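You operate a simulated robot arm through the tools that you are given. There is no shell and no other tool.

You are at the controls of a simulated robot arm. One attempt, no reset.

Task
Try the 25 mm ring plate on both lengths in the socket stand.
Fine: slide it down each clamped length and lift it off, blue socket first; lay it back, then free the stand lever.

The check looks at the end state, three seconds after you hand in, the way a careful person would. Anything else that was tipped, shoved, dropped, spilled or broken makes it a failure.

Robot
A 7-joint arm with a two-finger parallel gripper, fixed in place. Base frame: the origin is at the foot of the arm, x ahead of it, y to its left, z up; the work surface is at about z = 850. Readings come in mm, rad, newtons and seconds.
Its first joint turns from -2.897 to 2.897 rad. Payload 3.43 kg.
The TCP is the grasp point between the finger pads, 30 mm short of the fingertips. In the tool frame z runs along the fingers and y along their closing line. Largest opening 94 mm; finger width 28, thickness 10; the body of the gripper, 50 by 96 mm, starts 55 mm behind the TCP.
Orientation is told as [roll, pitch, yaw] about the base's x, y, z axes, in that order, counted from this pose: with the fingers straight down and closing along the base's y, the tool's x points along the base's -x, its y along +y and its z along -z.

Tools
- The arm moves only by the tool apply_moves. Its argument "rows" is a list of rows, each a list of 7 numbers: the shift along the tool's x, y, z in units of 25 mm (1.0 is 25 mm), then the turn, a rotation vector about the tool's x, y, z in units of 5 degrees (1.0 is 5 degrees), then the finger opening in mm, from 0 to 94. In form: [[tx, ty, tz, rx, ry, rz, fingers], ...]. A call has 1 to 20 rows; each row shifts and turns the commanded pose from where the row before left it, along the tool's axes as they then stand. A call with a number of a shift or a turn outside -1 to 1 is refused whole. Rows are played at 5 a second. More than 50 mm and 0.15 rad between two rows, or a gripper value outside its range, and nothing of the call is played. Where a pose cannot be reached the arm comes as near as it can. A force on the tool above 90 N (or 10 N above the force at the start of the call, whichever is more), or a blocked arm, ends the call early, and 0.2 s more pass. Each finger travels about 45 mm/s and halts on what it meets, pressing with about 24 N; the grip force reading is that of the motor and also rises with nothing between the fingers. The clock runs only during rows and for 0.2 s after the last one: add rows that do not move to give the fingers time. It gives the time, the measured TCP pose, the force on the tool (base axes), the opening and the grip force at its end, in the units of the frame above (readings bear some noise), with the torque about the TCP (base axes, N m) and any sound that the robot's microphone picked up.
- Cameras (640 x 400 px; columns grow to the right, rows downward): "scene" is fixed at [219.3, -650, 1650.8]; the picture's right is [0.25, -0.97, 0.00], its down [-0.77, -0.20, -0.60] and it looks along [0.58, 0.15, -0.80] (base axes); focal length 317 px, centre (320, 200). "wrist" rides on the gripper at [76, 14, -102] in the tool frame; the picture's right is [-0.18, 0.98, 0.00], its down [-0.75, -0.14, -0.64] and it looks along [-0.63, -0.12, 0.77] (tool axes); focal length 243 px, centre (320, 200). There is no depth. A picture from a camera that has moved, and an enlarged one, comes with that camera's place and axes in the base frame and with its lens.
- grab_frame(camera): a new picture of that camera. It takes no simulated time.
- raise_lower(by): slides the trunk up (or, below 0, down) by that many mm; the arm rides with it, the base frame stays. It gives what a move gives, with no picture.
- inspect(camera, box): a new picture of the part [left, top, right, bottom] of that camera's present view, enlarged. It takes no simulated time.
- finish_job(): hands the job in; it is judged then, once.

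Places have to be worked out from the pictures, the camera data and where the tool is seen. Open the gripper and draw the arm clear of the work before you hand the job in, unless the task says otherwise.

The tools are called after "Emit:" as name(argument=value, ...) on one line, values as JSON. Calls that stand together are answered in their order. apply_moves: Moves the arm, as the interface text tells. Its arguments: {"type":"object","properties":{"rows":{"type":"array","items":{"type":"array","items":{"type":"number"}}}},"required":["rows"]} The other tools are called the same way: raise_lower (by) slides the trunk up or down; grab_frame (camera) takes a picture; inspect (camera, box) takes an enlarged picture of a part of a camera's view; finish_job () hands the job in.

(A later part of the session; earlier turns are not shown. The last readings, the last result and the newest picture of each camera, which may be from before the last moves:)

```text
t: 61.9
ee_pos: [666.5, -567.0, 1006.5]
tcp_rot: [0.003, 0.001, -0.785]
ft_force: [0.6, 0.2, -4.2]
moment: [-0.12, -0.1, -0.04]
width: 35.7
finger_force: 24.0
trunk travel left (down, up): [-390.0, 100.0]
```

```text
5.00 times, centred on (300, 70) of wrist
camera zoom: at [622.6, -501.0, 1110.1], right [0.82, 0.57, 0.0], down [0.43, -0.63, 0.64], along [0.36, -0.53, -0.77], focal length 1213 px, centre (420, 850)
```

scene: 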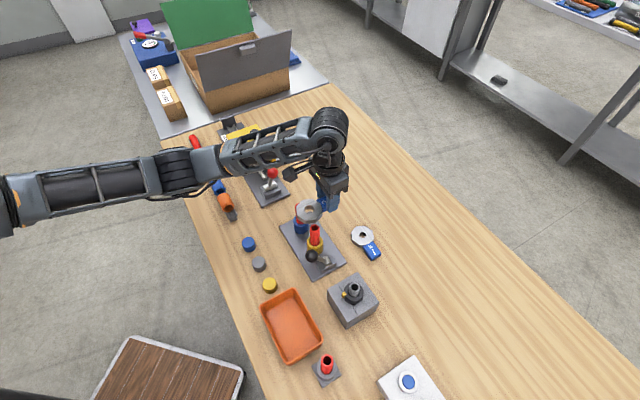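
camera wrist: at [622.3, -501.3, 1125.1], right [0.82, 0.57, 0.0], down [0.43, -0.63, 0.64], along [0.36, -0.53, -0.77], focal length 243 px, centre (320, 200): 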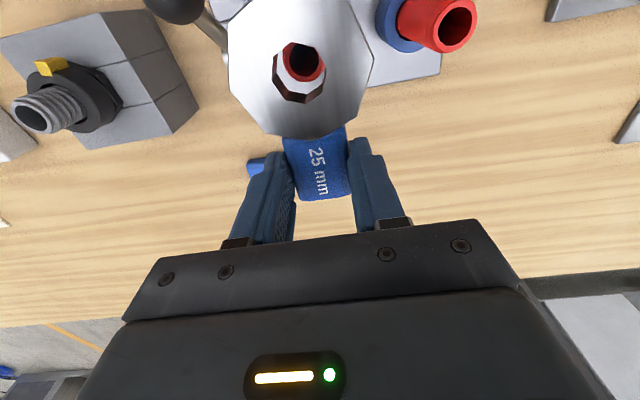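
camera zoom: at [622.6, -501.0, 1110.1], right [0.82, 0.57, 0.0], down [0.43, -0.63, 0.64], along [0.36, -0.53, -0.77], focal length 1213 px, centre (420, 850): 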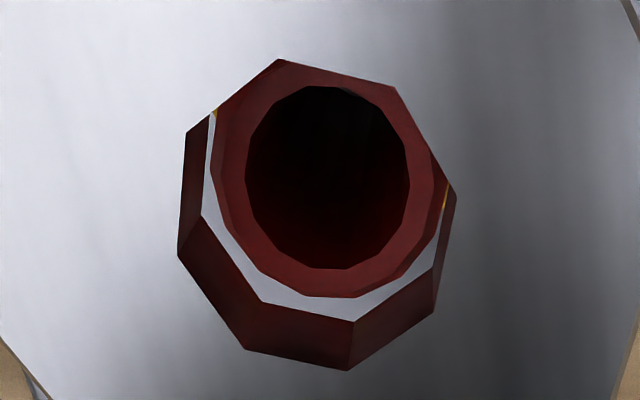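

Free of the tube, the ring is about 0.5 mm short in x. I'll trim (+0.35, +0.2) mm and check before lowering again.

Emit:
apply_moves(rows=[[0.015, 0.008, 0, 0, 0, 0, 20], [0, 0, 0.04, 0, 0, 0, 20], [0, 0, 0, 0, 0, 0, 20], [0, 0, 0, 0, 0, 0, 20]])

Emit:
inspect(camera="wrist", box=[260, 30, 340, 110])

```text
t: 62.9
ee_pos: [664.8, -567.0, 1005.7]
tcp_rot: [0.0, 0.0, -0.785]
ft_force: [-0.5, -0.3, -4.1]
moment: [-0.1, -0.14, -0.01]
width: 35.6
finger_force: 23.9
trunk travel left (down, up): [-390.0, 100.0]
```

```text
5.00 times, centred on (300, 70) of wrist
camera zoom: at [622.5, -500.8, 1109.5], right [0.82, 0.57, 0.0], down [0.43, -0.63, 0.64], along [0.36, -0.53, -0.77], focal length 1213 px, centre (420, 850)
```

zoom: 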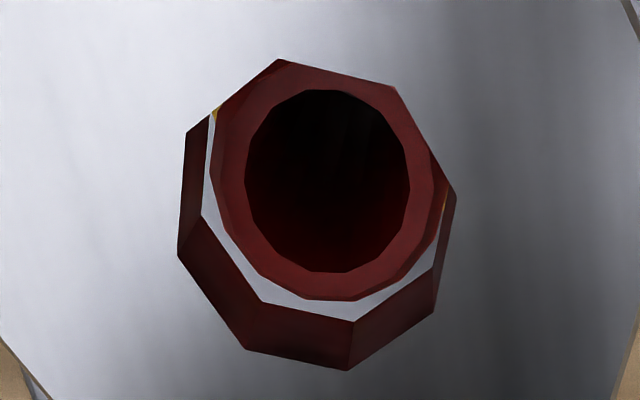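

The ring is now within about 0.3 mm, matching the blue-tube offsets that slid freely. I'll lower 4 mm in 1 mm rows.

Emit:
apply_moves(rows=[[0, 0.004, 0.04, 0, 0, 0, 20], [0, 0, 0.04, 0, 0, 0, 20], [0, 0, 0.04, 0, 0, 0, 20], [0, 0, 0.04, 0, 0, 0, 20], [0, 0, 0, 0, 0, 0, 20]])

Emit:
inspect(camera="wrist", box=[260, 30, 340, 110])

```text
t: 64.1
ee_pos: [666.6, -565.4, 1001.2]
tcp_rot: [0.001, 0.001, -0.785]
ft_force: [-0.3, -0.3, -3.5]
moment: [-0.09, -0.04, -0.01]
width: 35.6
finger_force: 24.0
trunk travel left (down, up): [-390.0, 100.0]
```

```text
5.00 times, centred on (300, 70) of wrist
camera zoom: at [622.2, -499.9, 1105.2], right [0.82, 0.57, 0.0], down [0.43, -0.63, 0.64], along [0.36, -0.53, -0.77], focal length 1213 px, centre (420, 850)
```

zoom: 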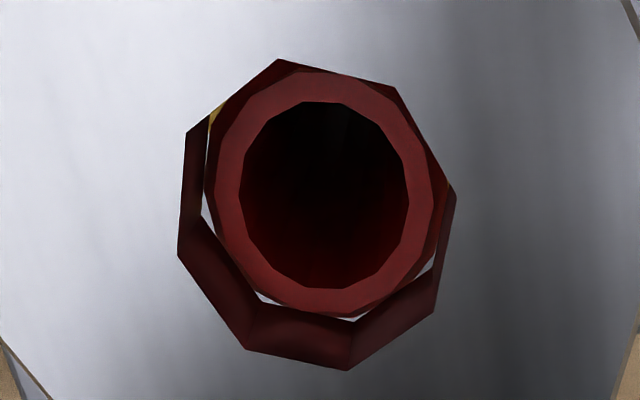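

The yellow-socket tube has entered about 3.4 mm with no contact force and good centring. I'll continue down 12 mm.

Emit:
apply_moves(rows=[[0, 0, 0.06, 0, 0, 0, 20], [0, 0, 0.06, 0, 0, 0, 20], [0, 0, 0.06, 0, 0, 0, 20], [0, 0, 0.06, 0, 0, 0, 20], [0, 0, 0.08, 0, 0, 0, 20], [0, 0, 0.08, 0, 0, 0, 20], [0, 0, 0.08, 0, 0, 0, 20], [0, 0, 0, 0, 0, 0, 20]])

Emit:
inspect(camera="wrist", box=[260, 30, 340, 110])

```text
t: 65.9
ee_pos: [665.6, -565.6, 989.3]
tcp_rot: [0.001, 0.0, -0.785]
ft_force: [-0.4, 0.1, -3.6]
moment: [-0.03, -0.1, -0.01]
width: 35.6
finger_force: 23.3
trunk travel left (down, up): [-390.0, 100.0]
```

```text
5.00 times, centred on (300, 70) of wrist
camera zoom: at [622.4, -500.4, 1093.4], right [0.82, 0.57, 0.0], down [0.43, -0.63, 0.64], along [0.36, -0.53, -0.77], focal length 1213 px, centre (420, 850)
```

zoom: 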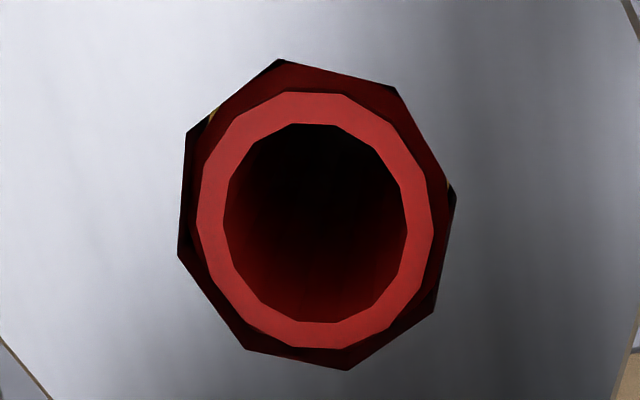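

It's well centred with no force. Next, 24 mm further down in small rows.

Emit:
apply_moves(rows=[[0, 0, 0.1, 0, 0, 0, 20], [0, 0, 0.1, 0, 0, 0, 20], [0, 0, 0.1, 0, 0, 0, 20], [0, 0, 0.1, 0, 0, 0, 20], [0, 0, 0.1, 0, 0, 0, 20], [0, 0, 0.1, 0, 0, 0, 20], [0, 0, 0.1, 0, 0, 0, 20], [0, 0, 0.1, 0, 0, 0, 20], [0, 0, 0.1, 0, 0, 0, 20], [0, 0, 0.06, 0, 0, 0, 20], [0, 0, 0, 0, 0, 0, 20]])

Emit:
inspect(camera="wrist", box=[230, 0, 380, 150])

Emit:
inspect(camera="scene", box=[280, 200, 350, 270])

```text
t: 68.3
ee_pos: [665.0, -565.3, 965.5]
tcp_rot: [0.0, 0.001, -0.786]
ft_force: [0.6, -0.7, -4.2]
moment: [-0.06, -0.09, 0.0]
width: 35.7
finger_force: 24.0
trunk travel left (down, up): [-390.0, 100.0]
```

```text
2.67 times, centred on (305, 75) of wrist
camera zoom: at [622.0, -500.2, 1069.0], right [0.82, 0.57, 0.0], down [0.43, -0.63, 0.64], along [0.36, -0.53, -0.77], focal length 647 px, centre (360, 533)
```

zoom: 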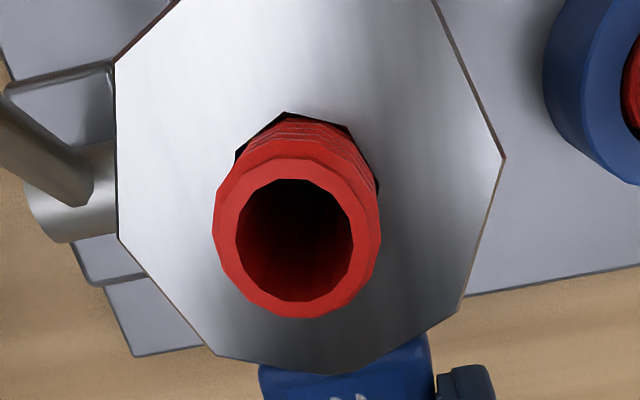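

```text
5.71 times, centred on (315, 235) of scene
camera zoom: at [219.3, -650.0, 1650.8], right [0.25, -0.97, 0.0], down [-0.77, -0.2, -0.6], along [0.58, 0.15, -0.8], focal length 1812 px, centre (349, 0)
```

zoom: 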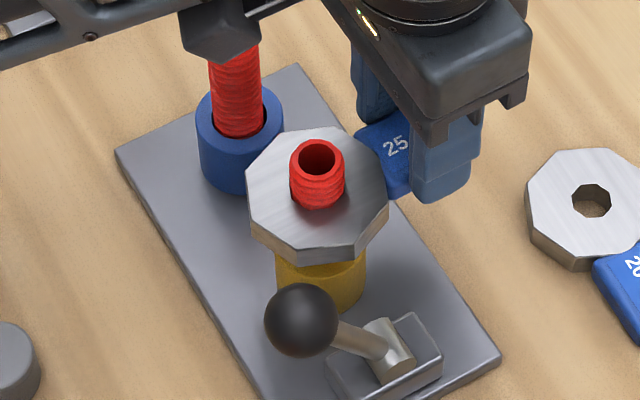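

It's sliding cleanly, and the camera housing and lever stay clear. I'll go down another 24 mm, to about 8 mm above the yellow socket.

Emit:
apply_moves(rows=[[0, 0, 0.1, 0, 0, 0, 20], [0, 0, 0.1, 0, 0, 0, 20], [0, 0, 0.1, 0, 0, 0, 20], [0, 0, 0.1, 0, 0, 0, 20], [0, 0, 0.1, 0, 0, 0, 20], [0, 0, 0.1, 0, 0, 0, 20], [0, 0, 0.1, 0, 0, 0, 20], [0, 0, 0.1, 0, 0, 0, 20], [0, 0, 0.1, 0, 0, 0, 20], [0, 0, 0.06, 0, 0, 0, 20], [0, 0, 0, 0, 0, 0, 20]])

Emit:
inspect(camera="wrist", box=[200, 0, 400, 160])

Emit:
inspect(camera="scene", box=[280, 200, 350, 270])

```text
t: 70.7
ee_pos: [666.5, -565.1, 941.4]
tcp_rot: [-0.001, 0.0, -0.785]
ft_force: [-0.4, 0.1, -3.5]
moment: [-0.09, -0.09, 0.02]
width: 35.8
finger_force: 24.1
trunk travel left (down, up): [-390.0, 100.0]
```

```text
2.50 times, centred on (300, 80) of wrist
camera zoom: at [623.1, -500.2, 1045.1], right [0.82, 0.57, 0.0], down [0.43, -0.63, 0.64], along [0.36, -0.53, -0.77], focal length 606 px, centre (370, 500)
```

zoom: 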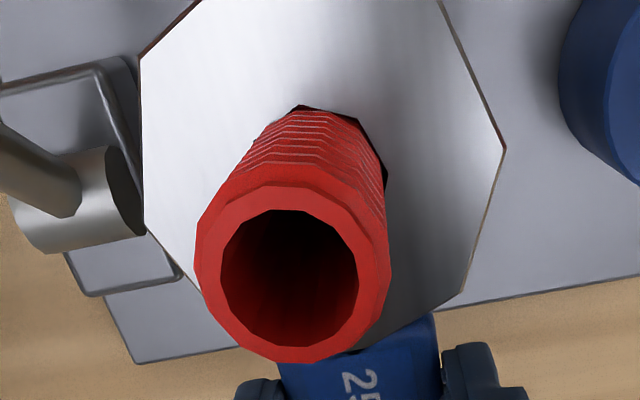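

```text
5.71 times, centred on (315, 235) of scene
camera zoom: at [219.3, -650.0, 1650.8], right [0.25, -0.97, 0.0], down [-0.77, -0.2, -0.6], along [0.58, 0.15, -0.8], focal length 1812 px, centre (349, 0)
```

zoom: 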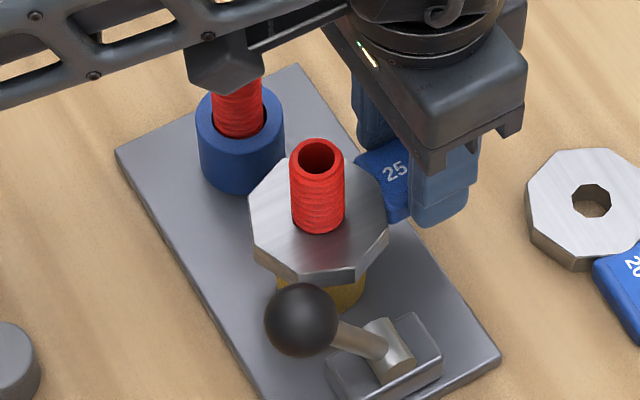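

The ring's underside is about 8 mm above the yellow socket, with the lever pivot roughly 12 mm clear of the ring's edge. I'll creep down until the force shows contact.

Emit:
apply_moves(rows=[[0, 0, 0.06, 0, 0, 0, 20], [0, 0, 0.06, 0, 0, 0, 20], [0, 0, 0.06, 0, 0, 0, 20], [0, 0, 0.04, 0, 0, 0, 20], [0, 0, 0.04, 0, 0, 0, 20], [0, 0, 0, 0, 0, 0, 20]])

```text
t: 72.1
ee_pos: [665.0, -564.7, 934.8]
tcp_rot: [0.0, -0.001, -0.786]
ft_force: [0.4, 0.8, -3.6]
moment: [-0.08, -0.08, -0.03]
width: 35.7
finger_force: 23.8
trunk travel left (down, up): [-390.0, 100.0]
```

No contact yet at z = 935. I'll continue in 1 mm rows.

Emit:
apply_moves(rows=[[0, 0, 0.04, 0, 0, 0, 20], [0, 0, 0.03, 0, 0, 0, 20], [0, 0, 0, 0, 0, 0, 20]])

Emit:
inspect(camera="scene", box=[280, 200, 350, 270])

```text
t: 72.9
ee_pos: [664.5, -565.5, 932.8]
tcp_rot: [0.001, -0.001, -0.785]
ft_force: [-0.3, 2.2, 5.7]
moment: [0.36, 0.32, -0.1]
width: 35.9
finger_force: 23.9
trunk travel left (down, up): [-390.0, 100.0]
```

```text
5.71 times, centred on (315, 235) of scene
camera zoom: at [219.3, -650.0, 1650.8], right [0.25, -0.97, 0.0], down [-0.77, -0.2, -0.6], along [0.58, 0.15, -0.8], focal length 1812 px, centre (349, 0)
```

zoom: 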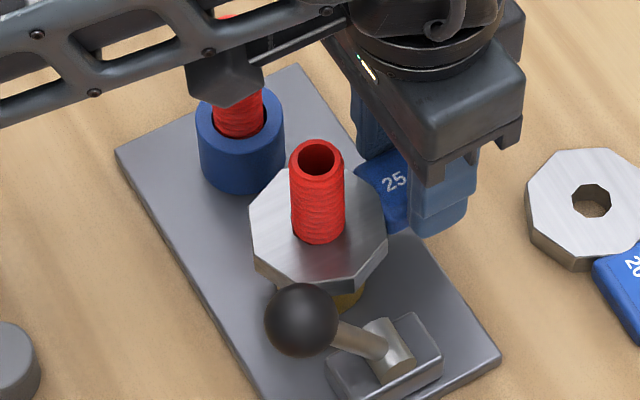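

Contact: the vertical force rose about 9 N, so the ring is fully down on the yellow socket. Now I'll lift it off along the same axis.

Emit:
apply_moves(rows=[[0, 0, -0.08, 0, 0, 0, 20], [0, 0, -0.12, 0, 0, 0, 20], [0, 0, -0.16, 0, 0, 0, 20], [0, 0, -0.16, 0, 0, 0, 20], [0, 0, -0.16, 0, 0, 0, 20], [0, 0, -0.16, 0, 0, 0, 20], [0, 0, -0.16, 0, 0, 0, 20], [0, 0, -0.16, 0, 0, 0, 20], [0, 0, -0.16, 0, 0, 0, 20], [0, 0, -0.16, 0, 0, 0, 20], [0, 0, 0, 0, 0, 0, 20]])

Emit:
inspect(camera="wrist", box=[230, 0, 380, 150])

```text
t: 75.3
ee_pos: [666.3, -566.7, 969.4]
tcp_rot: [-0.001, 0.0, -0.784]
ft_force: [0.3, 0.0, -3.6]
moment: [-0.05, -0.06, -0.02]
width: 35.6
finger_force: 24.3
trunk travel left (down, up): [-390.0, 100.0]
```

```text
2.67 times, centred on (305, 75) of wrist
camera zoom: at [622.1, -500.5, 1073.9], right [0.82, 0.57, 0.0], down [0.43, -0.63, 0.64], along [0.36, -0.53, -0.77], focal length 647 px, centre (360, 533)
```

zoom: 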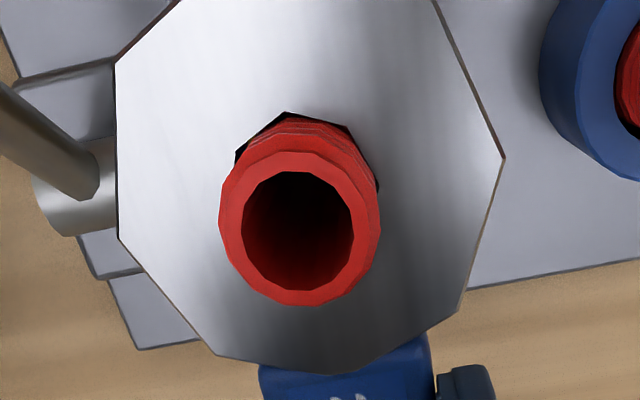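

The ring is rising freely. I'll continue up until it's clear of the tube and high enough for the return trip.

Emit:
apply_moves(rows=[[0, 0, -0.2, 0, 0, 0, 20], [0, 0, -0.2, 0, 0, 0, 20], [0, 0, -0.2, 0, 0, 0, 20], [0, 0, -0.2, 0, 0, 0, 20], [0, 0, -0.2, 0, 0, 0, 20], [0, 0, -0.2, 0, 0, 0, 20], [0, 0, -0.2, 0, 0, 0, 20], [0, 0, -0.2, 0, 0, 0, 20], [0, 0, -0.2, 0, 0, 0, 20], [0, 0, -0.2, 0, 0, 0, 20], [0, 0, -0.4, 0, 0, 0, 20], [0, 0, -0.4, 0, 0, 0, 20], [0, 0, -0.4, 0, 0, 0, 20], [0, 0, 0, 0, 0, 0, 20]])

Emit:
grab_frame(camera="wrist")

Emit:
inspect(camera="scene", box=[260, 170, 380, 290])

```text
t: 78.3
ee_pos: [664.5, -564.9, 1050.3]
tcp_rot: [-0.001, 0.001, -0.785]
ft_force: [-0.2, 0.8, -3.7]
moment: [-0.08, -0.12, 0.04]
width: 35.6
finger_force: 24.1
trunk travel left (down, up): [-390.0, 100.0]
```

```text
taken
camera wrist: at [622.3, -499.6, 1154.3], right [0.82, 0.57, 0.0], down [0.43, -0.63, 0.64], along [0.36, -0.53, -0.77], focal length 243 px, centre (320, 200)
```

wrist: 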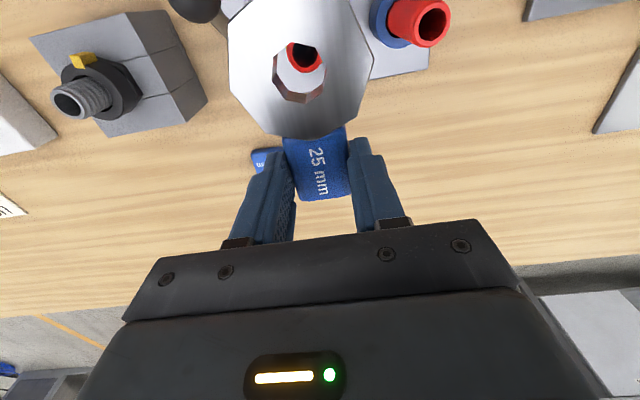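

```text
3.33 times, centred on (320, 230) of scene
camera zoom: at [219.3, -650.0, 1650.8], right [0.25, -0.97, 0.0], down [-0.77, -0.2, -0.6], along [0.58, 0.15, -0.8], focal length 1057 px, centre (320, 100)
```

zoom: 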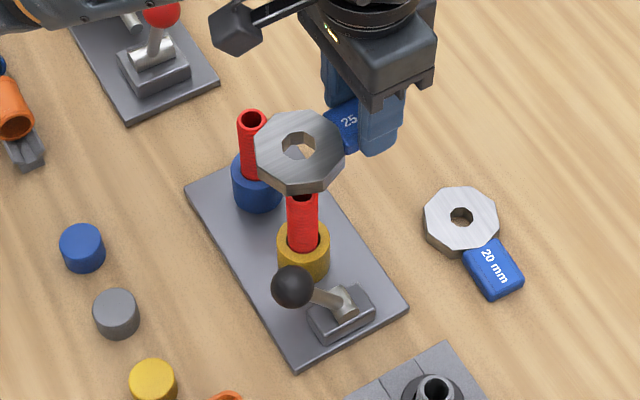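

Both lengths have been tried and the ring is clear above everything. Now I'll carry the plate back at this height to above its starting place.

Emit:
apply_moves(rows=[[-0.36, 0.79, 0, 0, 0, 0, 20], [-0.36, 0.79, 0, 0, 0, 0, 20], [-0.36, 0.79, 0, 0, 0, 0, 20], [-0.36, 0.79, 0, 0, 0, 0, 20], [-0.36, 0.79, 0, 0, 0, 0, 20], [-0.36, 0.79, 0, 0, 0, 0, 20], [-0.36, 0.79, 0, 0, 0, 0, 20], [-0.36, 0.79, 0, 0, 0, 0, 20], [-0.36, 0.79, 0, 0, 0, 0, 20], [0, 0, 0, 0, 0, 0, 20]])

Emit:
apply_moves(rows=[[0, 0, 0, 0, 0, -1, 20], [0, 0, 0, 0, 0, -1, 20], [0, 0, 0, 0, 0, -1, 20], [0, 0, 0, 0, 0, -1, 20], [0, 0, 0, 0, 0, -1, 20], [0, 0, 0, 0, 0, -1, 20], [0, 0, 0, 0, 0, -1, 20], [0, 0, 0, 0, 0, -1, 20], [0, 0, 0, 0, 0, -1, 20], [0, 0, 0, 0, 0, -1, 20], [0, 0, 0, 0, 0, -1, 20], [0, 0, 0, 0, 0, -1, 20], [0, 0, 0, 0, 0, -1, 20], [0, 0, 0, 0, 0, -1, 20], [0, 0, 0, 0, 0, -1, 20], [0, 0, 0, 0, 0, -1, 20], [0, 0, 0, 0, 0, -1, 20], [0, 0, 0, 0, 0, -1, 20], [0, 0, 0, 0, 0, 0, 20]])

Emit:
grab_frame(camera="wrist")

Emit:
grab_frame(camera="scene")

```text
t: 80.5
ee_pos: [849.7, -496.0, 1049.8]
tcp_rot: [0.001, -0.002, -0.786]
ft_force: [-0.3, -0.3, -3.6]
moment: [-0.1, -0.06, 0.04]
width: 35.5
finger_force: 23.9
trunk travel left (down, up): [-390.0, 100.0]
```

```text
t: 84.5
ee_pos: [846.6, -496.1, 1049.1]
tcp_rot: [0.002, 0.001, 0.786]
ft_force: [-1.0, -0.7, -3.3]
moment: [0.12, -0.08, -0.03]
width: 35.5
finger_force: 24.0
trunk travel left (down, up): [-390.0, 100.0]
```

```text
taken
camera wrist: at [785.1, -538.9, 1153.7], right [-0.57, 0.82, 0.0], down [0.63, 0.43, 0.64], along [0.53, 0.36, -0.77], focal length 243 px, centre (320, 200)
```

wrist: 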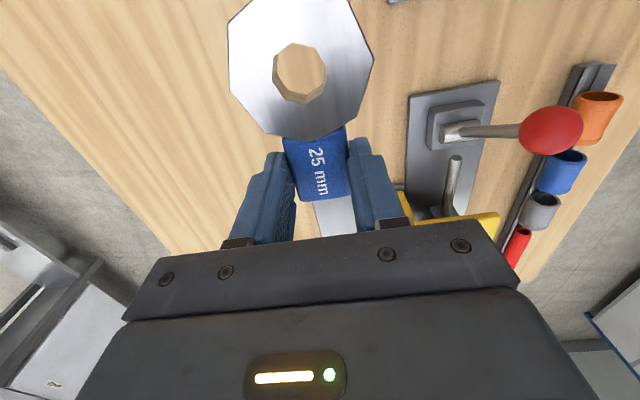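

```text
taken
```

scene: 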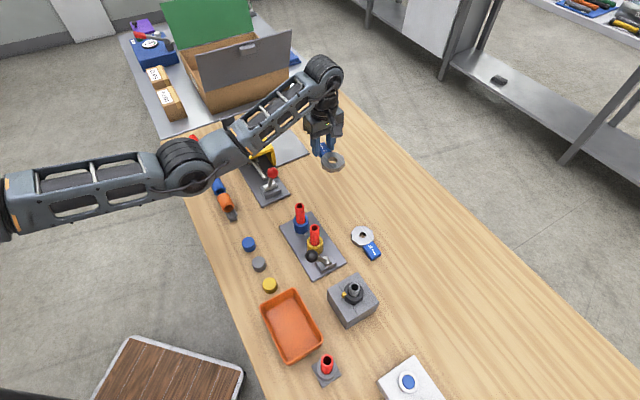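

The plate is above its original spot, about 1.4 mm off in x. I'll correct that and descend 160 mm, then creep the last few millimetres.

Emit:
apply_moves(rows=[[0.054, 0.025, 0.7, 0, 0, 0, 20], [0, 0, 0.8, 0, 0, 0, 20], [0, 0, 0.8, 0, 0, 0, 20], [0, 0, 0.8, 0, 0, 0, 20], [0, 0, 0.8, 0, 0, 0, 20], [0, 0, 0.8, 0, 0, 0, 20], [0, 0, 0.8, 0, 0, 0, 20], [0, 0, 0.5, 0, 0, 0, 20], [0, 0, 0.3, 0, 0, 0, 20], [0, 0, 0, 0, 0, 0, 20], [0, 0, 0, 0, 0, 0, 20]])

Emit:
grab_frame(camera="wrist")

Emit:
inspect(camera="scene", box=[280, 140, 370, 230])

```text
t: 86.9
ee_pos: [847.6, -497.3, 891.5]
tcp_rot: [-0.001, 0.0, 0.785]
ft_force: [-0.2, 0.1, -3.8]
moment: [0.07, -0.08, 0.01]
width: 35.8
finger_force: 24.1
trunk travel left (down, up): [-390.0, 100.0]
```

```text
taken
camera wrist: at [784.3, -538.9, 996.3], right [-0.57, 0.82, 0.0], down [0.63, 0.43, 0.64], along [0.53, 0.36, -0.77], focal length 243 px, centre (320, 200)
```

wrist: 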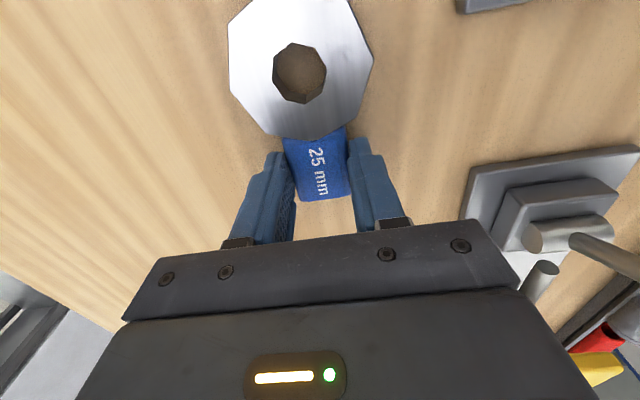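

```text
4.44 times, centred on (325, 185) of scene
camera zoom: at [219.3, -650.0, 1650.8], right [0.25, -0.97, 0.0], down [-0.77, -0.2, -0.6], along [0.58, 0.15, -0.8], focal length 1410 px, centre (298, 267)
```

zoom: 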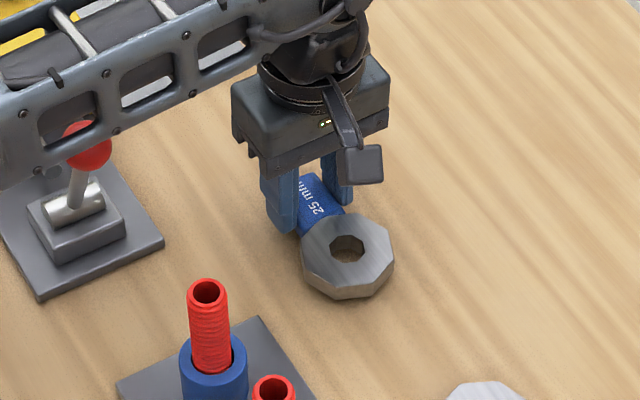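

The plate hovers about 9 mm above its original place, well aligned. I'll lower in small rows until the table takes its weight.

Emit:
apply_moves(rows=[[0, 0, 0.08, 0, 0, 0, 20], [0, 0, 0.08, 0, 0, 0, 20], [0, 0, 0.06, 0, 0, 0, 20], [0, 0, 0.04, 0, 0, 0, 20], [0, 0, 0.04, 0, 0, 0, 20], [0, 0, 0, 0, 0, 0, 20]])

```text
t: 88.3
ee_pos: [847.0, -496.4, 883.8]
tcp_rot: [0.001, 0.001, 0.784]
ft_force: [-0.2, 0.4, -3.9]
moment: [0.08, -0.07, -0.01]
width: 35.7
finger_force: 24.2
trunk travel left (down, up): [-390.0, 100.0]
```

There's no table contact yet at z = 883.8. One more millimetre at a time.

Emit:
apply_moves(rows=[[0, 0, 0.03, 0, 0, 0, 20], [0, 0, 0.02, 0, 0, 0, 20], [0, 0, 0, 0, 0, 0, 20]])

Emit:
inspect(camera="wrist", box=[210, 0, 390, 210])

Emit:
inspect(camera="scene", box=[305, 170, 355, 220])

```text
t: 89.1
ee_pos: [847.1, -497.6, 884.3]
tcp_rot: [0.001, -0.001, 0.785]
ft_force: [-0.3, 0.3, -1.0]
moment: [-0.11, 0.1, -0.04]
width: 35.6
finger_force: 24.2
trunk travel left (down, up): [-390.0, 100.0]
```

```text
1.90 times, centred on (300, 105) of wrist
camera zoom: at [784.2, -538.9, 987.8], right [-0.57, 0.82, 0.0], down [0.63, 0.43, 0.64], along [0.53, 0.36, -0.77], focal length 462 px, centre (358, 381)
```

zoom: 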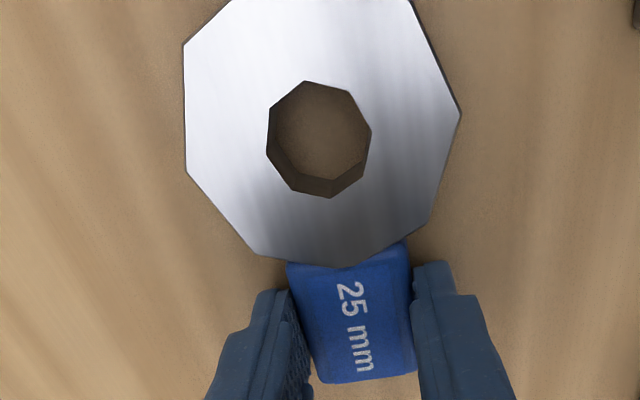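

```text
8.00 times, centred on (330, 195) of scene
camera zoom: at [219.3, -650.0, 1650.8], right [0.25, -0.97, 0.0], down [-0.77, -0.2, -0.6], along [0.58, 0.15, -0.8], focal length 2537 px, centre (240, 240)
```

zoom: 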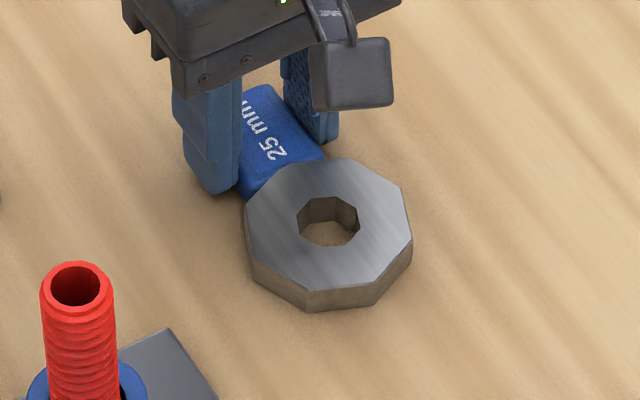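

The table now carries most of the weight (force -1.0 N), and the ring matches its original image position within 2 zoomed pixels. I'll settle 0.5 mm more and open the fingers.

Emit:
apply_moves(rows=[[0, 0, 0.02, 0, 0, 0, 20], [0, 0, 0, 0, 0, 0, 38], [0, 0, 0, 0, 0, 0, 44], [0, 0, 0, 0, 0, 0, 54], [0, 0, 0, 0, 0, 0, 64], [0, 0, 0, 0, 0, 0, 64], [0, 0, 0, 0, 0, 0, 64]])

Emit:
inspect(camera="wrist", box=[210, 0, 390, 210])

Emit:
inspect(camera="scene", box=[305, 170, 355, 220])

```text
t: 90.7
ee_pos: [846.6, -497.4, 882.7]
tcp_rot: [0.0, -0.001, 0.785]
ft_force: [-0.3, 0.4, -0.1]
moment: [0.02, 0.0, 0.0]
width: 64.0
finger_force: 0.0
trunk travel left (down, up): [-390.0, 100.0]
```

```text
1.90 times, centred on (300, 105) of wrist
camera zoom: at [783.8, -539.1, 987.1], right [-0.57, 0.82, 0.0], down [0.63, 0.43, 0.64], along [0.53, 0.36, -0.77], focal length 462 px, centre (358, 381)
```

zoom: 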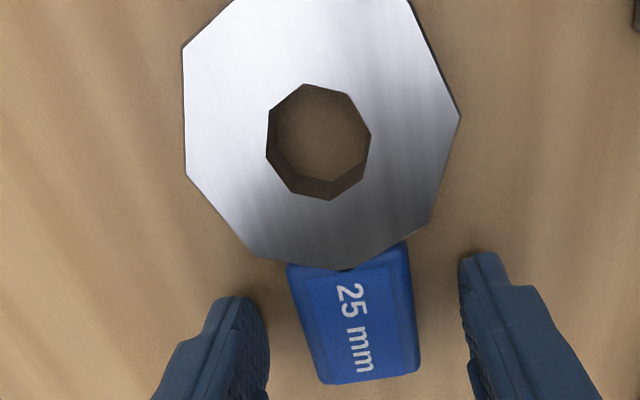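

```text
8.00 times, centred on (330, 195) of scene
camera zoom: at [219.3, -650.0, 1650.8], right [0.25, -0.97, 0.0], down [-0.77, -0.2, -0.6], along [0.58, 0.15, -0.8], focal length 2537 px, centre (240, 240)
```

zoom: 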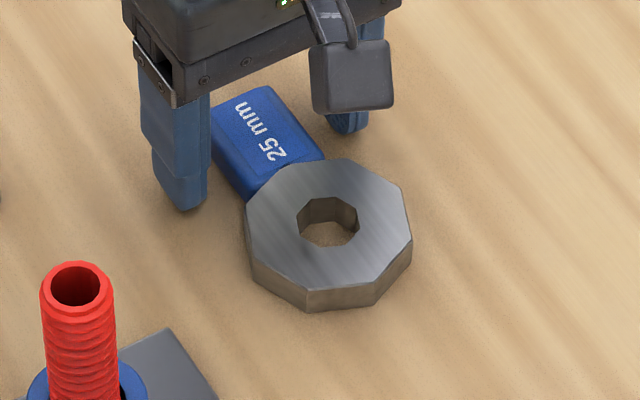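

The plate lies flat in its original place. I'll raise the arm straight up clear of it, then look at the stand lever.

Emit:
apply_moves(rows=[[0, 0, -0.2, 0, 0, 0, 64], [0, 0, -0.5, 0, 0, 0, 64], [0, 0, -0.8, 0, 0, 0, 64], [0, 0, -0.8, 0, 0, 0, 64], [0, 0, -0.8, 0, 0, 0, 64], [0, 0, -0.8, 0, 0, 0, 64], [0, 0, -0.8, 0, 0, 0, 64], [0, 0, -0.8, 0, 0, 0, 64], [0, 0, -0.8, 0, 0, 0, 64], [0, 0, 0, 0, 0, 0, 64]])

Emit:
inspect(camera="scene", box=[285, 230, 355, 290])

Emit:
grab_frame(camera="scene")

```text
t: 92.9
ee_pos: [846.4, -497.6, 1040.6]
tcp_rot: [-0.001, 0.001, 0.786]
ft_force: [0.0, -0.4, -0.3]
moment: [0.0, -0.03, -0.01]
width: 63.9
finger_force: 0.0
trunk travel left (down, up): [-390.0, 100.0]
```

```text
6.67 times, centred on (320, 260) of scene
camera zoom: at [219.3, -650.0, 1650.8], right [0.25, -0.97, 0.0], down [-0.77, -0.2, -0.6], along [0.58, 0.15, -0.8], focal length 2114 px, centre (320, -200)
```

zoom: 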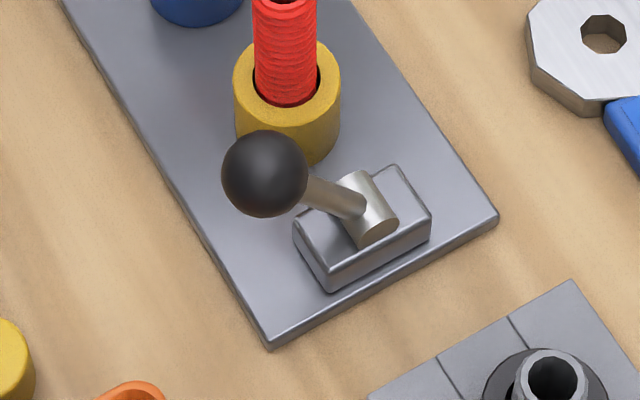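

```text
taken
```

scene: 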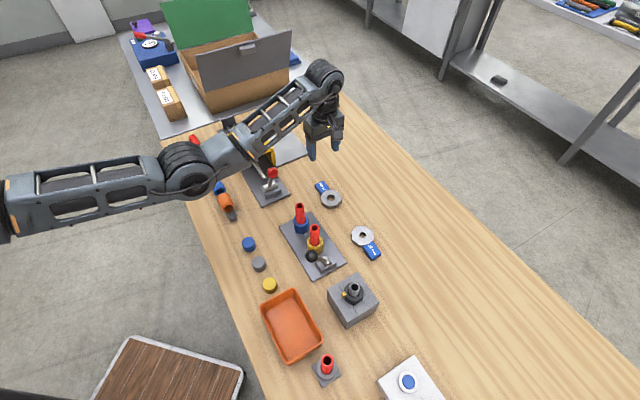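

The lever pivots about an axis along the stand. From the pivot at about (586, -574, 877) it leans roughly 30° toward the robot side, with its knob at about (555, -543, 954). I'll turn to yaw -45° at this height, close the fingers, and move to the knob's robot side.

Emit:
apply_moves(rows=[[0, 0, 0, 0, 0, 1, 64], [0, 0, 0, 0, 0, 1, 64], [0, 0, 0, 0, 0, 1, 64], [0, 0, 0, 0, 0, 1, 64], [0, 0, 0, 0, 0, 1, 64], [0, 0, 0, 0, 0, 1, 64], [0, 0, 0, 0, 0, 1, 64], [0, 0, 0, 0, 0, 1, 64], [0, 0, 0, 0, 0, 1, 64], [0, 0, 0, 0, 0, 1, 64], [0, 0, 0, 0, 0, 1, 50], [0, 0, 0, 0, 0, 1, 40], [0, 0, 0, 0, 0, 1, 30], [0, 0, 0, 0, 0, 1, 20], [0, 0, 0, 0, 0, 1, 10], [0, 0, 0, 0, 0, 1, 0], [0, 0, 0, 0, 0, 1, 0], [0, 0, 0, 0, 0, 1, 0], [0, 0, 0, 0, 0, 0, 0]])

Emit:
apply_moves(rows=[[0.777, -0.865, -0.2, 0, 0, 0, 0], [0.777, -0.865, -0.2, 0, 0, 0, 0], [0.777, -0.865, 0, 0, 0, 0, 0], [0.777, -0.865, 0, 0, 0, 0, 0], [0.777, -0.865, 0, 0, 0, 0, 0], [0.777, -0.865, 0, 0, 0, 0, 0], [0.777, -0.865, 0, 0, 0, 0, 0], [0.777, -0.865, 0, 0, 0, 0, 0], [0.777, -0.865, 0, 0, 0, 0, 0], [0.777, -0.865, 0, 0, 0, 0, 0], [0.777, -0.865, 0, 0, 0, 0, 0], [0, 0, 0, 0, 0, 0, 0]])

Emit:
grab_frame(camera="wrist")

Emit:
grab_frame(camera="scene")

```text
t: 96.9
ee_pos: [847.6, -497.8, 1042.0]
tcp_rot: [0.0, 0.0, -0.784]
ft_force: [-0.1, 0.1, -0.3]
moment: [-0.02, 0.01, 0.0]
width: 0.0
finger_force: 24.0
trunk travel left (down, up): [-390.0, 100.0]
```

```text
t: 99.5
ee_pos: [528.7, -515.5, 1049.6]
tcp_rot: [0.0, 0.0, -0.784]
ft_force: [0.5, 0.1, 0.4]
moment: [0.03, 0.0, -0.03]
width: 0.1
finger_force: 23.9
trunk travel left (down, up): [-390.0, 100.0]
```

```text
taken
camera wrist: at [486.2, -449.8, 1153.8], right [0.82, 0.57, 0.0], down [0.43, -0.63, 0.64], along [0.36, -0.53, -0.77], focal length 243 px, centre (320, 200)
```

wrist: 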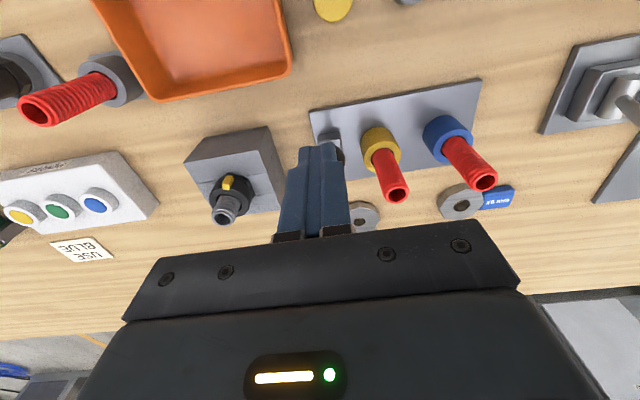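

```text
taken
```

scene: 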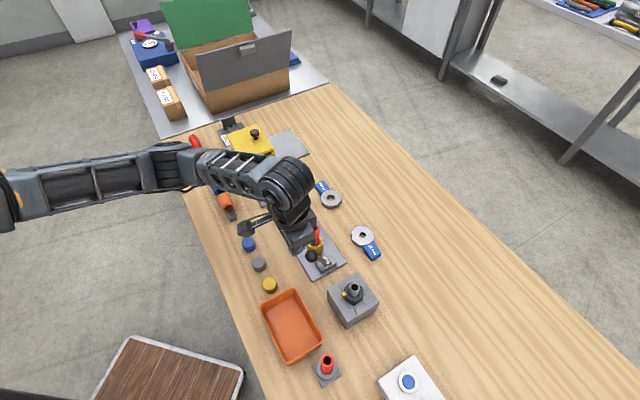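

The closed fingers are lined up with the lever plane on the robot side of the knob, which sits about 38 mm ahead along tool -x. I'll lower to knob height.

Emit:
apply_moves(rows=[[0, 0, 0.8, 0, 0, 0, 0], [0, 0, 0.8, 0, 0, 0, 0], [0, 0, 0.8, 0, 0, 0, 0], [0, 0, 0.6, 0, 0, 0, 0], [0, 0, 0.4, 0, 0, 0, 0], [0, 0, 0, 0, 0, 0, 0]])

Emit:
grab_frame(camera="wrist")

Emit:
inspect(camera="scene", box=[240, 180, 370, 300])

```text
t: 100.9
ee_pos: [528.4, -512.8, 964.9]
tcp_rot: [0.001, 0.0, -0.785]
ft_force: [-0.2, -0.1, -0.4]
moment: [-0.04, 0.01, 0.0]
width: 0.1
finger_force: 24.4
trunk travel left (down, up): [-390.0, 100.0]
```

```text
taken
camera wrist: at [486.2, -448.3, 1069.8], right [0.82, 0.57, 0.0], down [0.43, -0.63, 0.64], along [0.36, -0.53, -0.77], focal length 243 px, centre (320, 200)
```

wrist: 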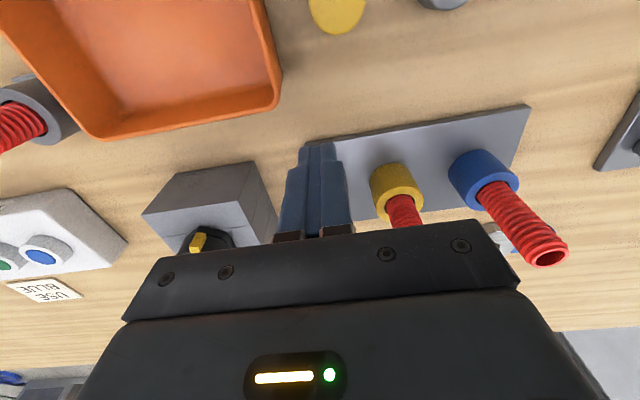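

```text
3.33 times, centred on (305, 240) of scene
camera zoom: at [219.3, -650.0, 1650.8], right [0.25, -0.97, 0.0], down [-0.77, -0.2, -0.6], along [0.58, 0.15, -0.8], focal length 1057 px, centre (370, 67)
```

zoom: 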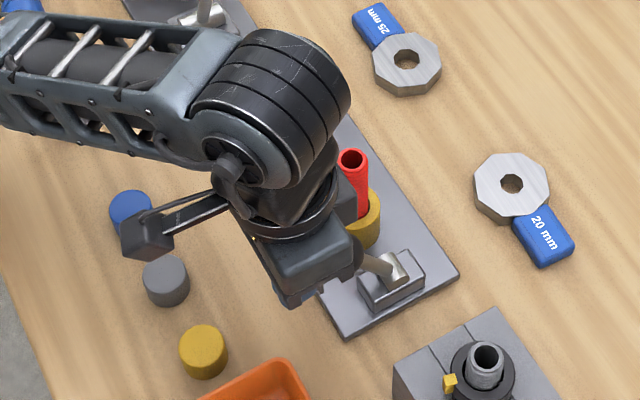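

I'm at knob height with a gap of about 9 mm. I'll advance toward the knob in 3 mm rows and watch for contact force.

Emit:
apply_moves(rows=[[-0.12, 0, 0, 0, 0, 0, 0], [-0.12, 0, 0, 0, 0, 0, 0], [-0.12, 0, 0, 0, 0, 0, 0], [-0.1, 0, 0, 0, 0, 0, 0], [0, 0, 0, 0, 0, 0, 0]])

Emit:
inspect(camera="scene", box=[290, 220, 360, 280])

```text
t: 102.1
ee_pos: [535.5, -523.5, 966.6]
tcp_rot: [0.0, 0.0, -0.786]
ft_force: [-1.7, 2.5, 3.5]
moment: [-0.07, -0.04, 0.04]
width: 0.0
finger_force: 24.1
trunk travel left (down, up): [-390.0, 100.0]
```

```text
6.67 times, centred on (325, 250) of scene
camera zoom: at [219.3, -650.0, 1650.8], right [0.25, -0.97, 0.0], down [-0.77, -0.2, -0.6], along [0.58, 0.15, -0.8], focal length 2114 px, centre (287, -133)
```

zoom: 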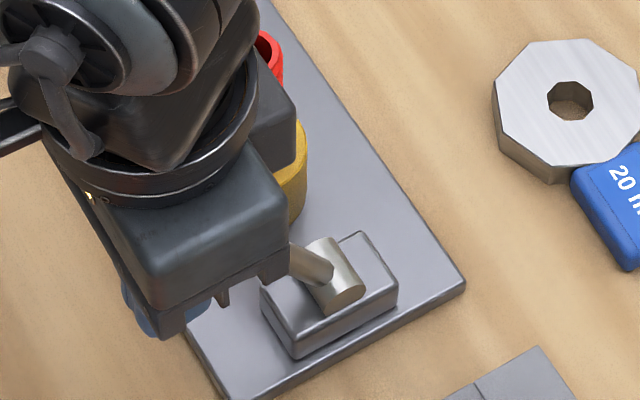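

The finger is touching the knob, with about 3 N of reaction toward the robot side. I'll keep pushing across in small rows.

Emit:
apply_moves(rows=[[-0.14, 0, 0, 0, 0, 0, 0], [-0.14, 0, 0, 0, 0, 0, 0], [-0.14, 0, 0, 0, 0, 0, 0], [-0.14, 0, 0, 0, 0, 0, 0], [-0.14, 0, 0, 0, 0, 0, 0], [-0.14, 0, 0, 0, 0, 0, 0], [0, 0, 0, 0, 0, 0, 0]])

Emit:
inspect(camera="scene", box=[290, 220, 360, 280])

Emit:
grab_frame(camera="wrist")

```text
t: 103.7
ee_pos: [551.0, -537.8, 966.6]
tcp_rot: [0.001, -0.001, -0.784]
ft_force: [0.1, -0.1, 0.9]
moment: [0.01, -0.01, -0.02]
width: 0.0
finger_force: 23.8
trunk travel left (down, up): [-390.0, 100.0]
```

```text
6.67 times, centred on (325, 250) of scene
camera zoom: at [219.3, -650.0, 1650.8], right [0.25, -0.97, 0.0], down [-0.77, -0.2, -0.6], along [0.58, 0.15, -0.8], focal length 2114 px, centre (287, -133)
```

zoom: 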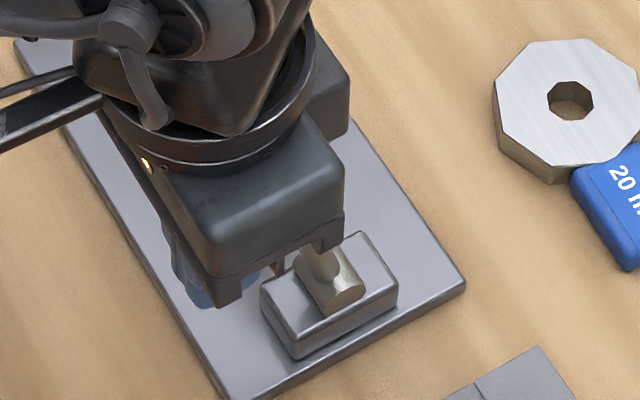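

```text
taken
camera wrist: at [508.4, -472.4, 1070.2], right [0.82, 0.57, 0.0], down [0.43, -0.63, 0.64], along [0.36, -0.53, -0.77], focal length 243 px, centre (320, 200)
```

wrist: 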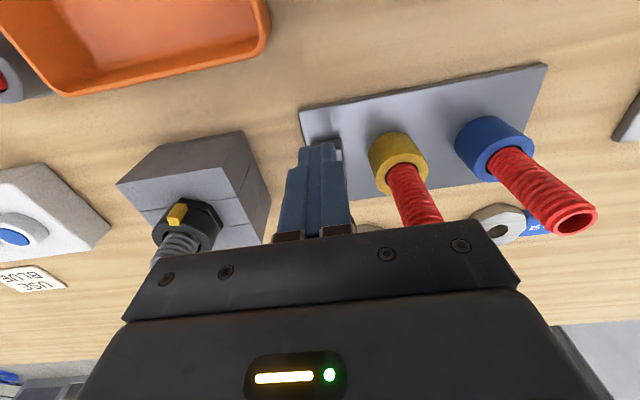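

The lever is swinging: its shaft is now nearly upright with very little force. I'll continue pushing.

Emit:
apply_moves(rows=[[-0.14, 0, 0, 0, 0, 0, 0], [-0.14, 0, 0, 0, 0, 0, 0], [-0.14, 0, 0, 0, 0, 0, 0], [-0.14, 0, 0, 0, 0, 0, 0], [-0.14, 0, 0, 0, 0, 0, 0], [-0.14, 0, 0, 0, 0, 0, 0], [-0.14, 0, 0, 0, 0, 0, 0], [0, 0, 0, 0, 0, 0, 0]])

Emit:
inspect(camera="scene", box=[290, 220, 360, 280])

Emit:
grab_frame(camera="wrist")

```text
t: 105.5
ee_pos: [569.6, -554.0, 966.2]
tcp_rot: [0.0, -0.001, -0.785]
ft_force: [0.1, 0.7, -0.1]
moment: [-0.03, -0.03, -0.03]
width: 0.0
finger_force: 23.7
trunk travel left (down, up): [-390.0, 100.0]
```

```text
6.67 times, centred on (325, 250) of scene
camera zoom: at [219.3, -650.0, 1650.8], right [0.25, -0.97, 0.0], down [-0.77, -0.2, -0.6], along [0.58, 0.15, -0.8], focal length 2114 px, centre (287, -133)
```

zoom: 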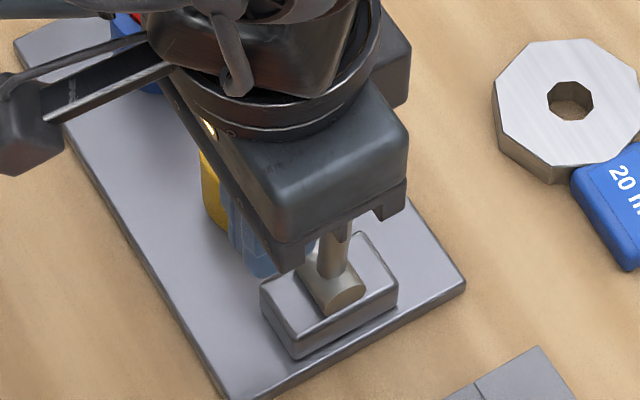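

```text
taken
camera wrist: at [525.8, -489.1, 1069.5], right [0.82, 0.57, 0.0], down [0.43, -0.63, 0.64], along [0.36, -0.53, -0.77], focal length 243 px, centre (320, 200)
```

wrist: 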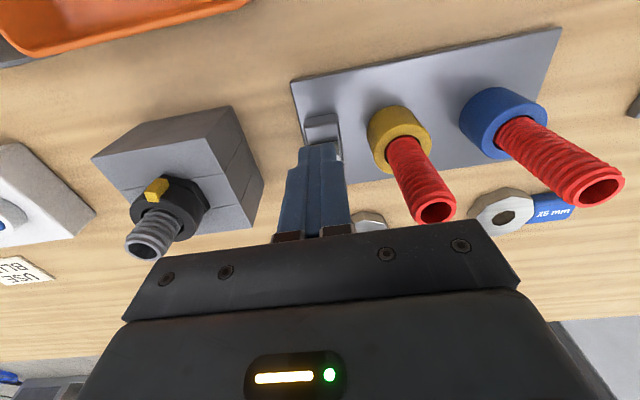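

The lever is about upright and still moving with almost no resistance. I'll carry on pushing toward the far side, watching for its stop.

Emit:
apply_moves(rows=[[-0.14, 0, 0, 0, 0, 0, 0], [-0.14, 0, 0, 0, 0, 0, 0], [-0.14, 0, 0, 0, 0, 0, 0], [-0.14, 0, 0, 0, 0, 0, 0], [-0.14, 0, 0, 0, 0, 0, 0], [-0.14, 0, 0, 0, 0, 0, 0], [0, 0, 0, 0, 0, 0, 0]])

Emit:
inspect(camera="scene", box=[290, 210, 370, 280])

Emit:
grab_frame(camera="wrist")

```text
t: 107.1
ee_pos: [584.1, -570.1, 965.6]
tcp_rot: [-0.001, 0.0, -0.786]
ft_force: [-0.3, -0.4, 0.5]
moment: [-0.02, 0.0, 0.0]
width: 0.1
finger_force: 23.6
trunk travel left (down, up): [-390.0, 100.0]
```

```text
5.71 times, centred on (330, 245) of scene
camera zoom: at [219.3, -650.0, 1650.8], right [0.25, -0.97, 0.0], down [-0.77, -0.2, -0.6], along [0.58, 0.15, -0.8], focal length 1812 px, centre (263, -57)
```

zoom: 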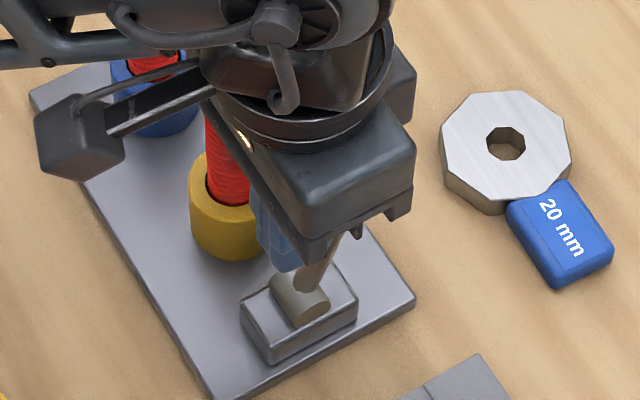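

```text
taken
camera wrist: at [540.6, -504.5, 1070.1], right [0.82, 0.57, 0.0], down [0.43, -0.63, 0.64], along [0.36, -0.53, -0.77], focal length 243 px, centre (320, 200)
```

wrist: 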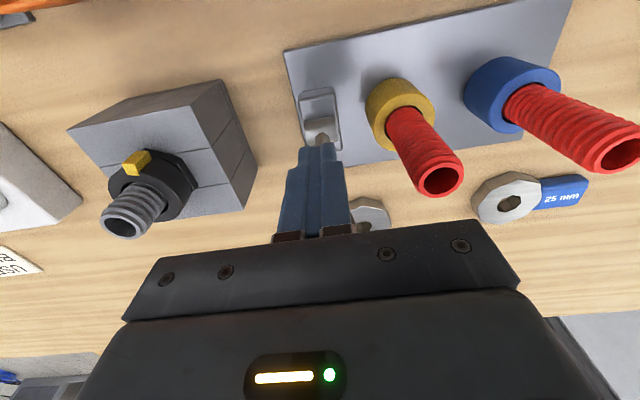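

The lever is past vertical, leaning about 17° to the far side. I'll continue in small rows toward the stop.

Emit:
apply_moves(rows=[[-0.12, 0, 0, 0, 0, 0, 0], [-0.12, 0, 0, 0, 0, 0, 0], [-0.12, 0, 0, 0, 0, 0, 0], [-0.12, 0, 0, 0, 0, 0, 0], [0, 0, 0, 0, 0, 0, 0]])

Emit:
inspect(camera="scene", box=[290, 210, 370, 280])

```text
t: 108.3
ee_pos: [591.8, -577.7, 966.5]
tcp_rot: [0.001, 0.0, -0.786]
ft_force: [-1.0, 0.3, -0.4]
moment: [0.02, -0.03, -0.01]
width: 0.0
finger_force: 24.2
trunk travel left (down, up): [-390.0, 100.0]
```

```text
5.71 times, centred on (330, 245) of scene
camera zoom: at [219.3, -650.0, 1650.8], right [0.25, -0.97, 0.0], down [-0.77, -0.2, -0.6], along [0.58, 0.15, -0.8], focal length 1812 px, centre (263, -57)
```

zoom: 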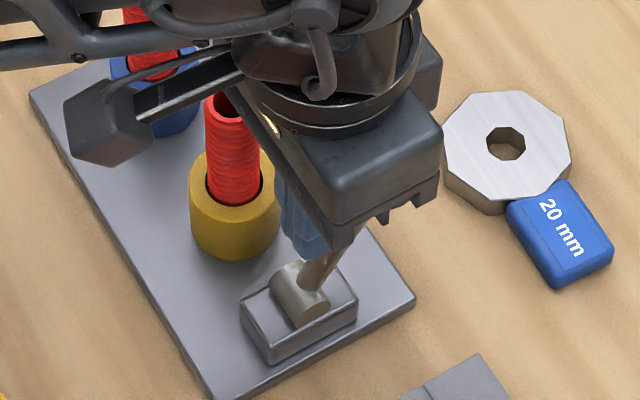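

It's now about 25° past vertical with still no stop. I'll continue another 10 mm.

Emit:
apply_moves(rows=[[-0.1, 0, 0, 0, 0, 0, 0], [-0.1, 0, 0, 0, 0, 0, 0], [-0.1, 0, 0, 0, 0, 0, 0], [-0.1, 0, 0, 0, 0, 0, 0], [0, 0, 0, 0, 0, 0, 0]])

Emit:
inspect(camera="scene", box=[290, 210, 370, 280])

Emit:
grab_frame(camera="wrist")

```text
t: 109.3
ee_pos: [592.8, -581.1, 965.6]
tcp_rot: [0.009, 0.024, -0.794]
ft_force: [-22.3, 41.3, 26.5]
moment: [1.2, 0.2, -0.01]
width: 0.0
finger_force: 23.9
trunk travel left (down, up): [-390.0, 100.0]
stopped in row 4: the force on the tool passed its limit at 94 N (the readings are from after the stop); the commanded pose is now the measured one
```

```text
5.71 times, centred on (330, 245) of scene
camera zoom: at [219.3, -650.0, 1650.8], right [0.25, -0.97, 0.0], down [-0.77, -0.2, -0.6], along [0.58, 0.15, -0.8], focal length 1812 px, centre (263, -57)
```

zoom: 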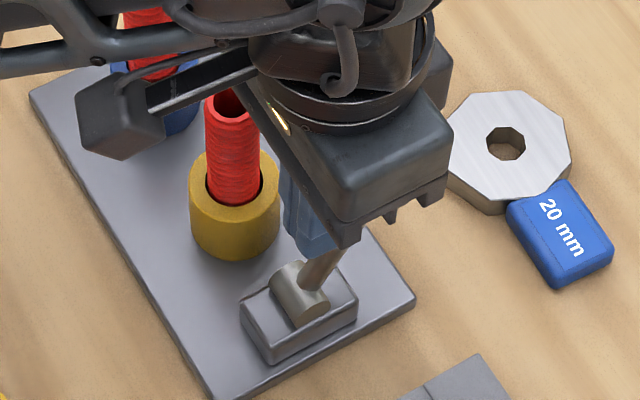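

```text
taken
camera wrist: at [551.7, -516.6, 1072.3], right [0.83, 0.56, 0.0], down [0.43, -0.65, 0.62], along [0.35, -0.51, -0.78], focal length 243 px, centre (320, 200)
```

wrist: 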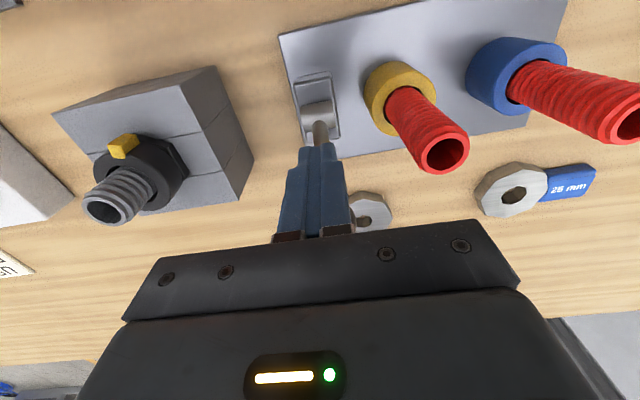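

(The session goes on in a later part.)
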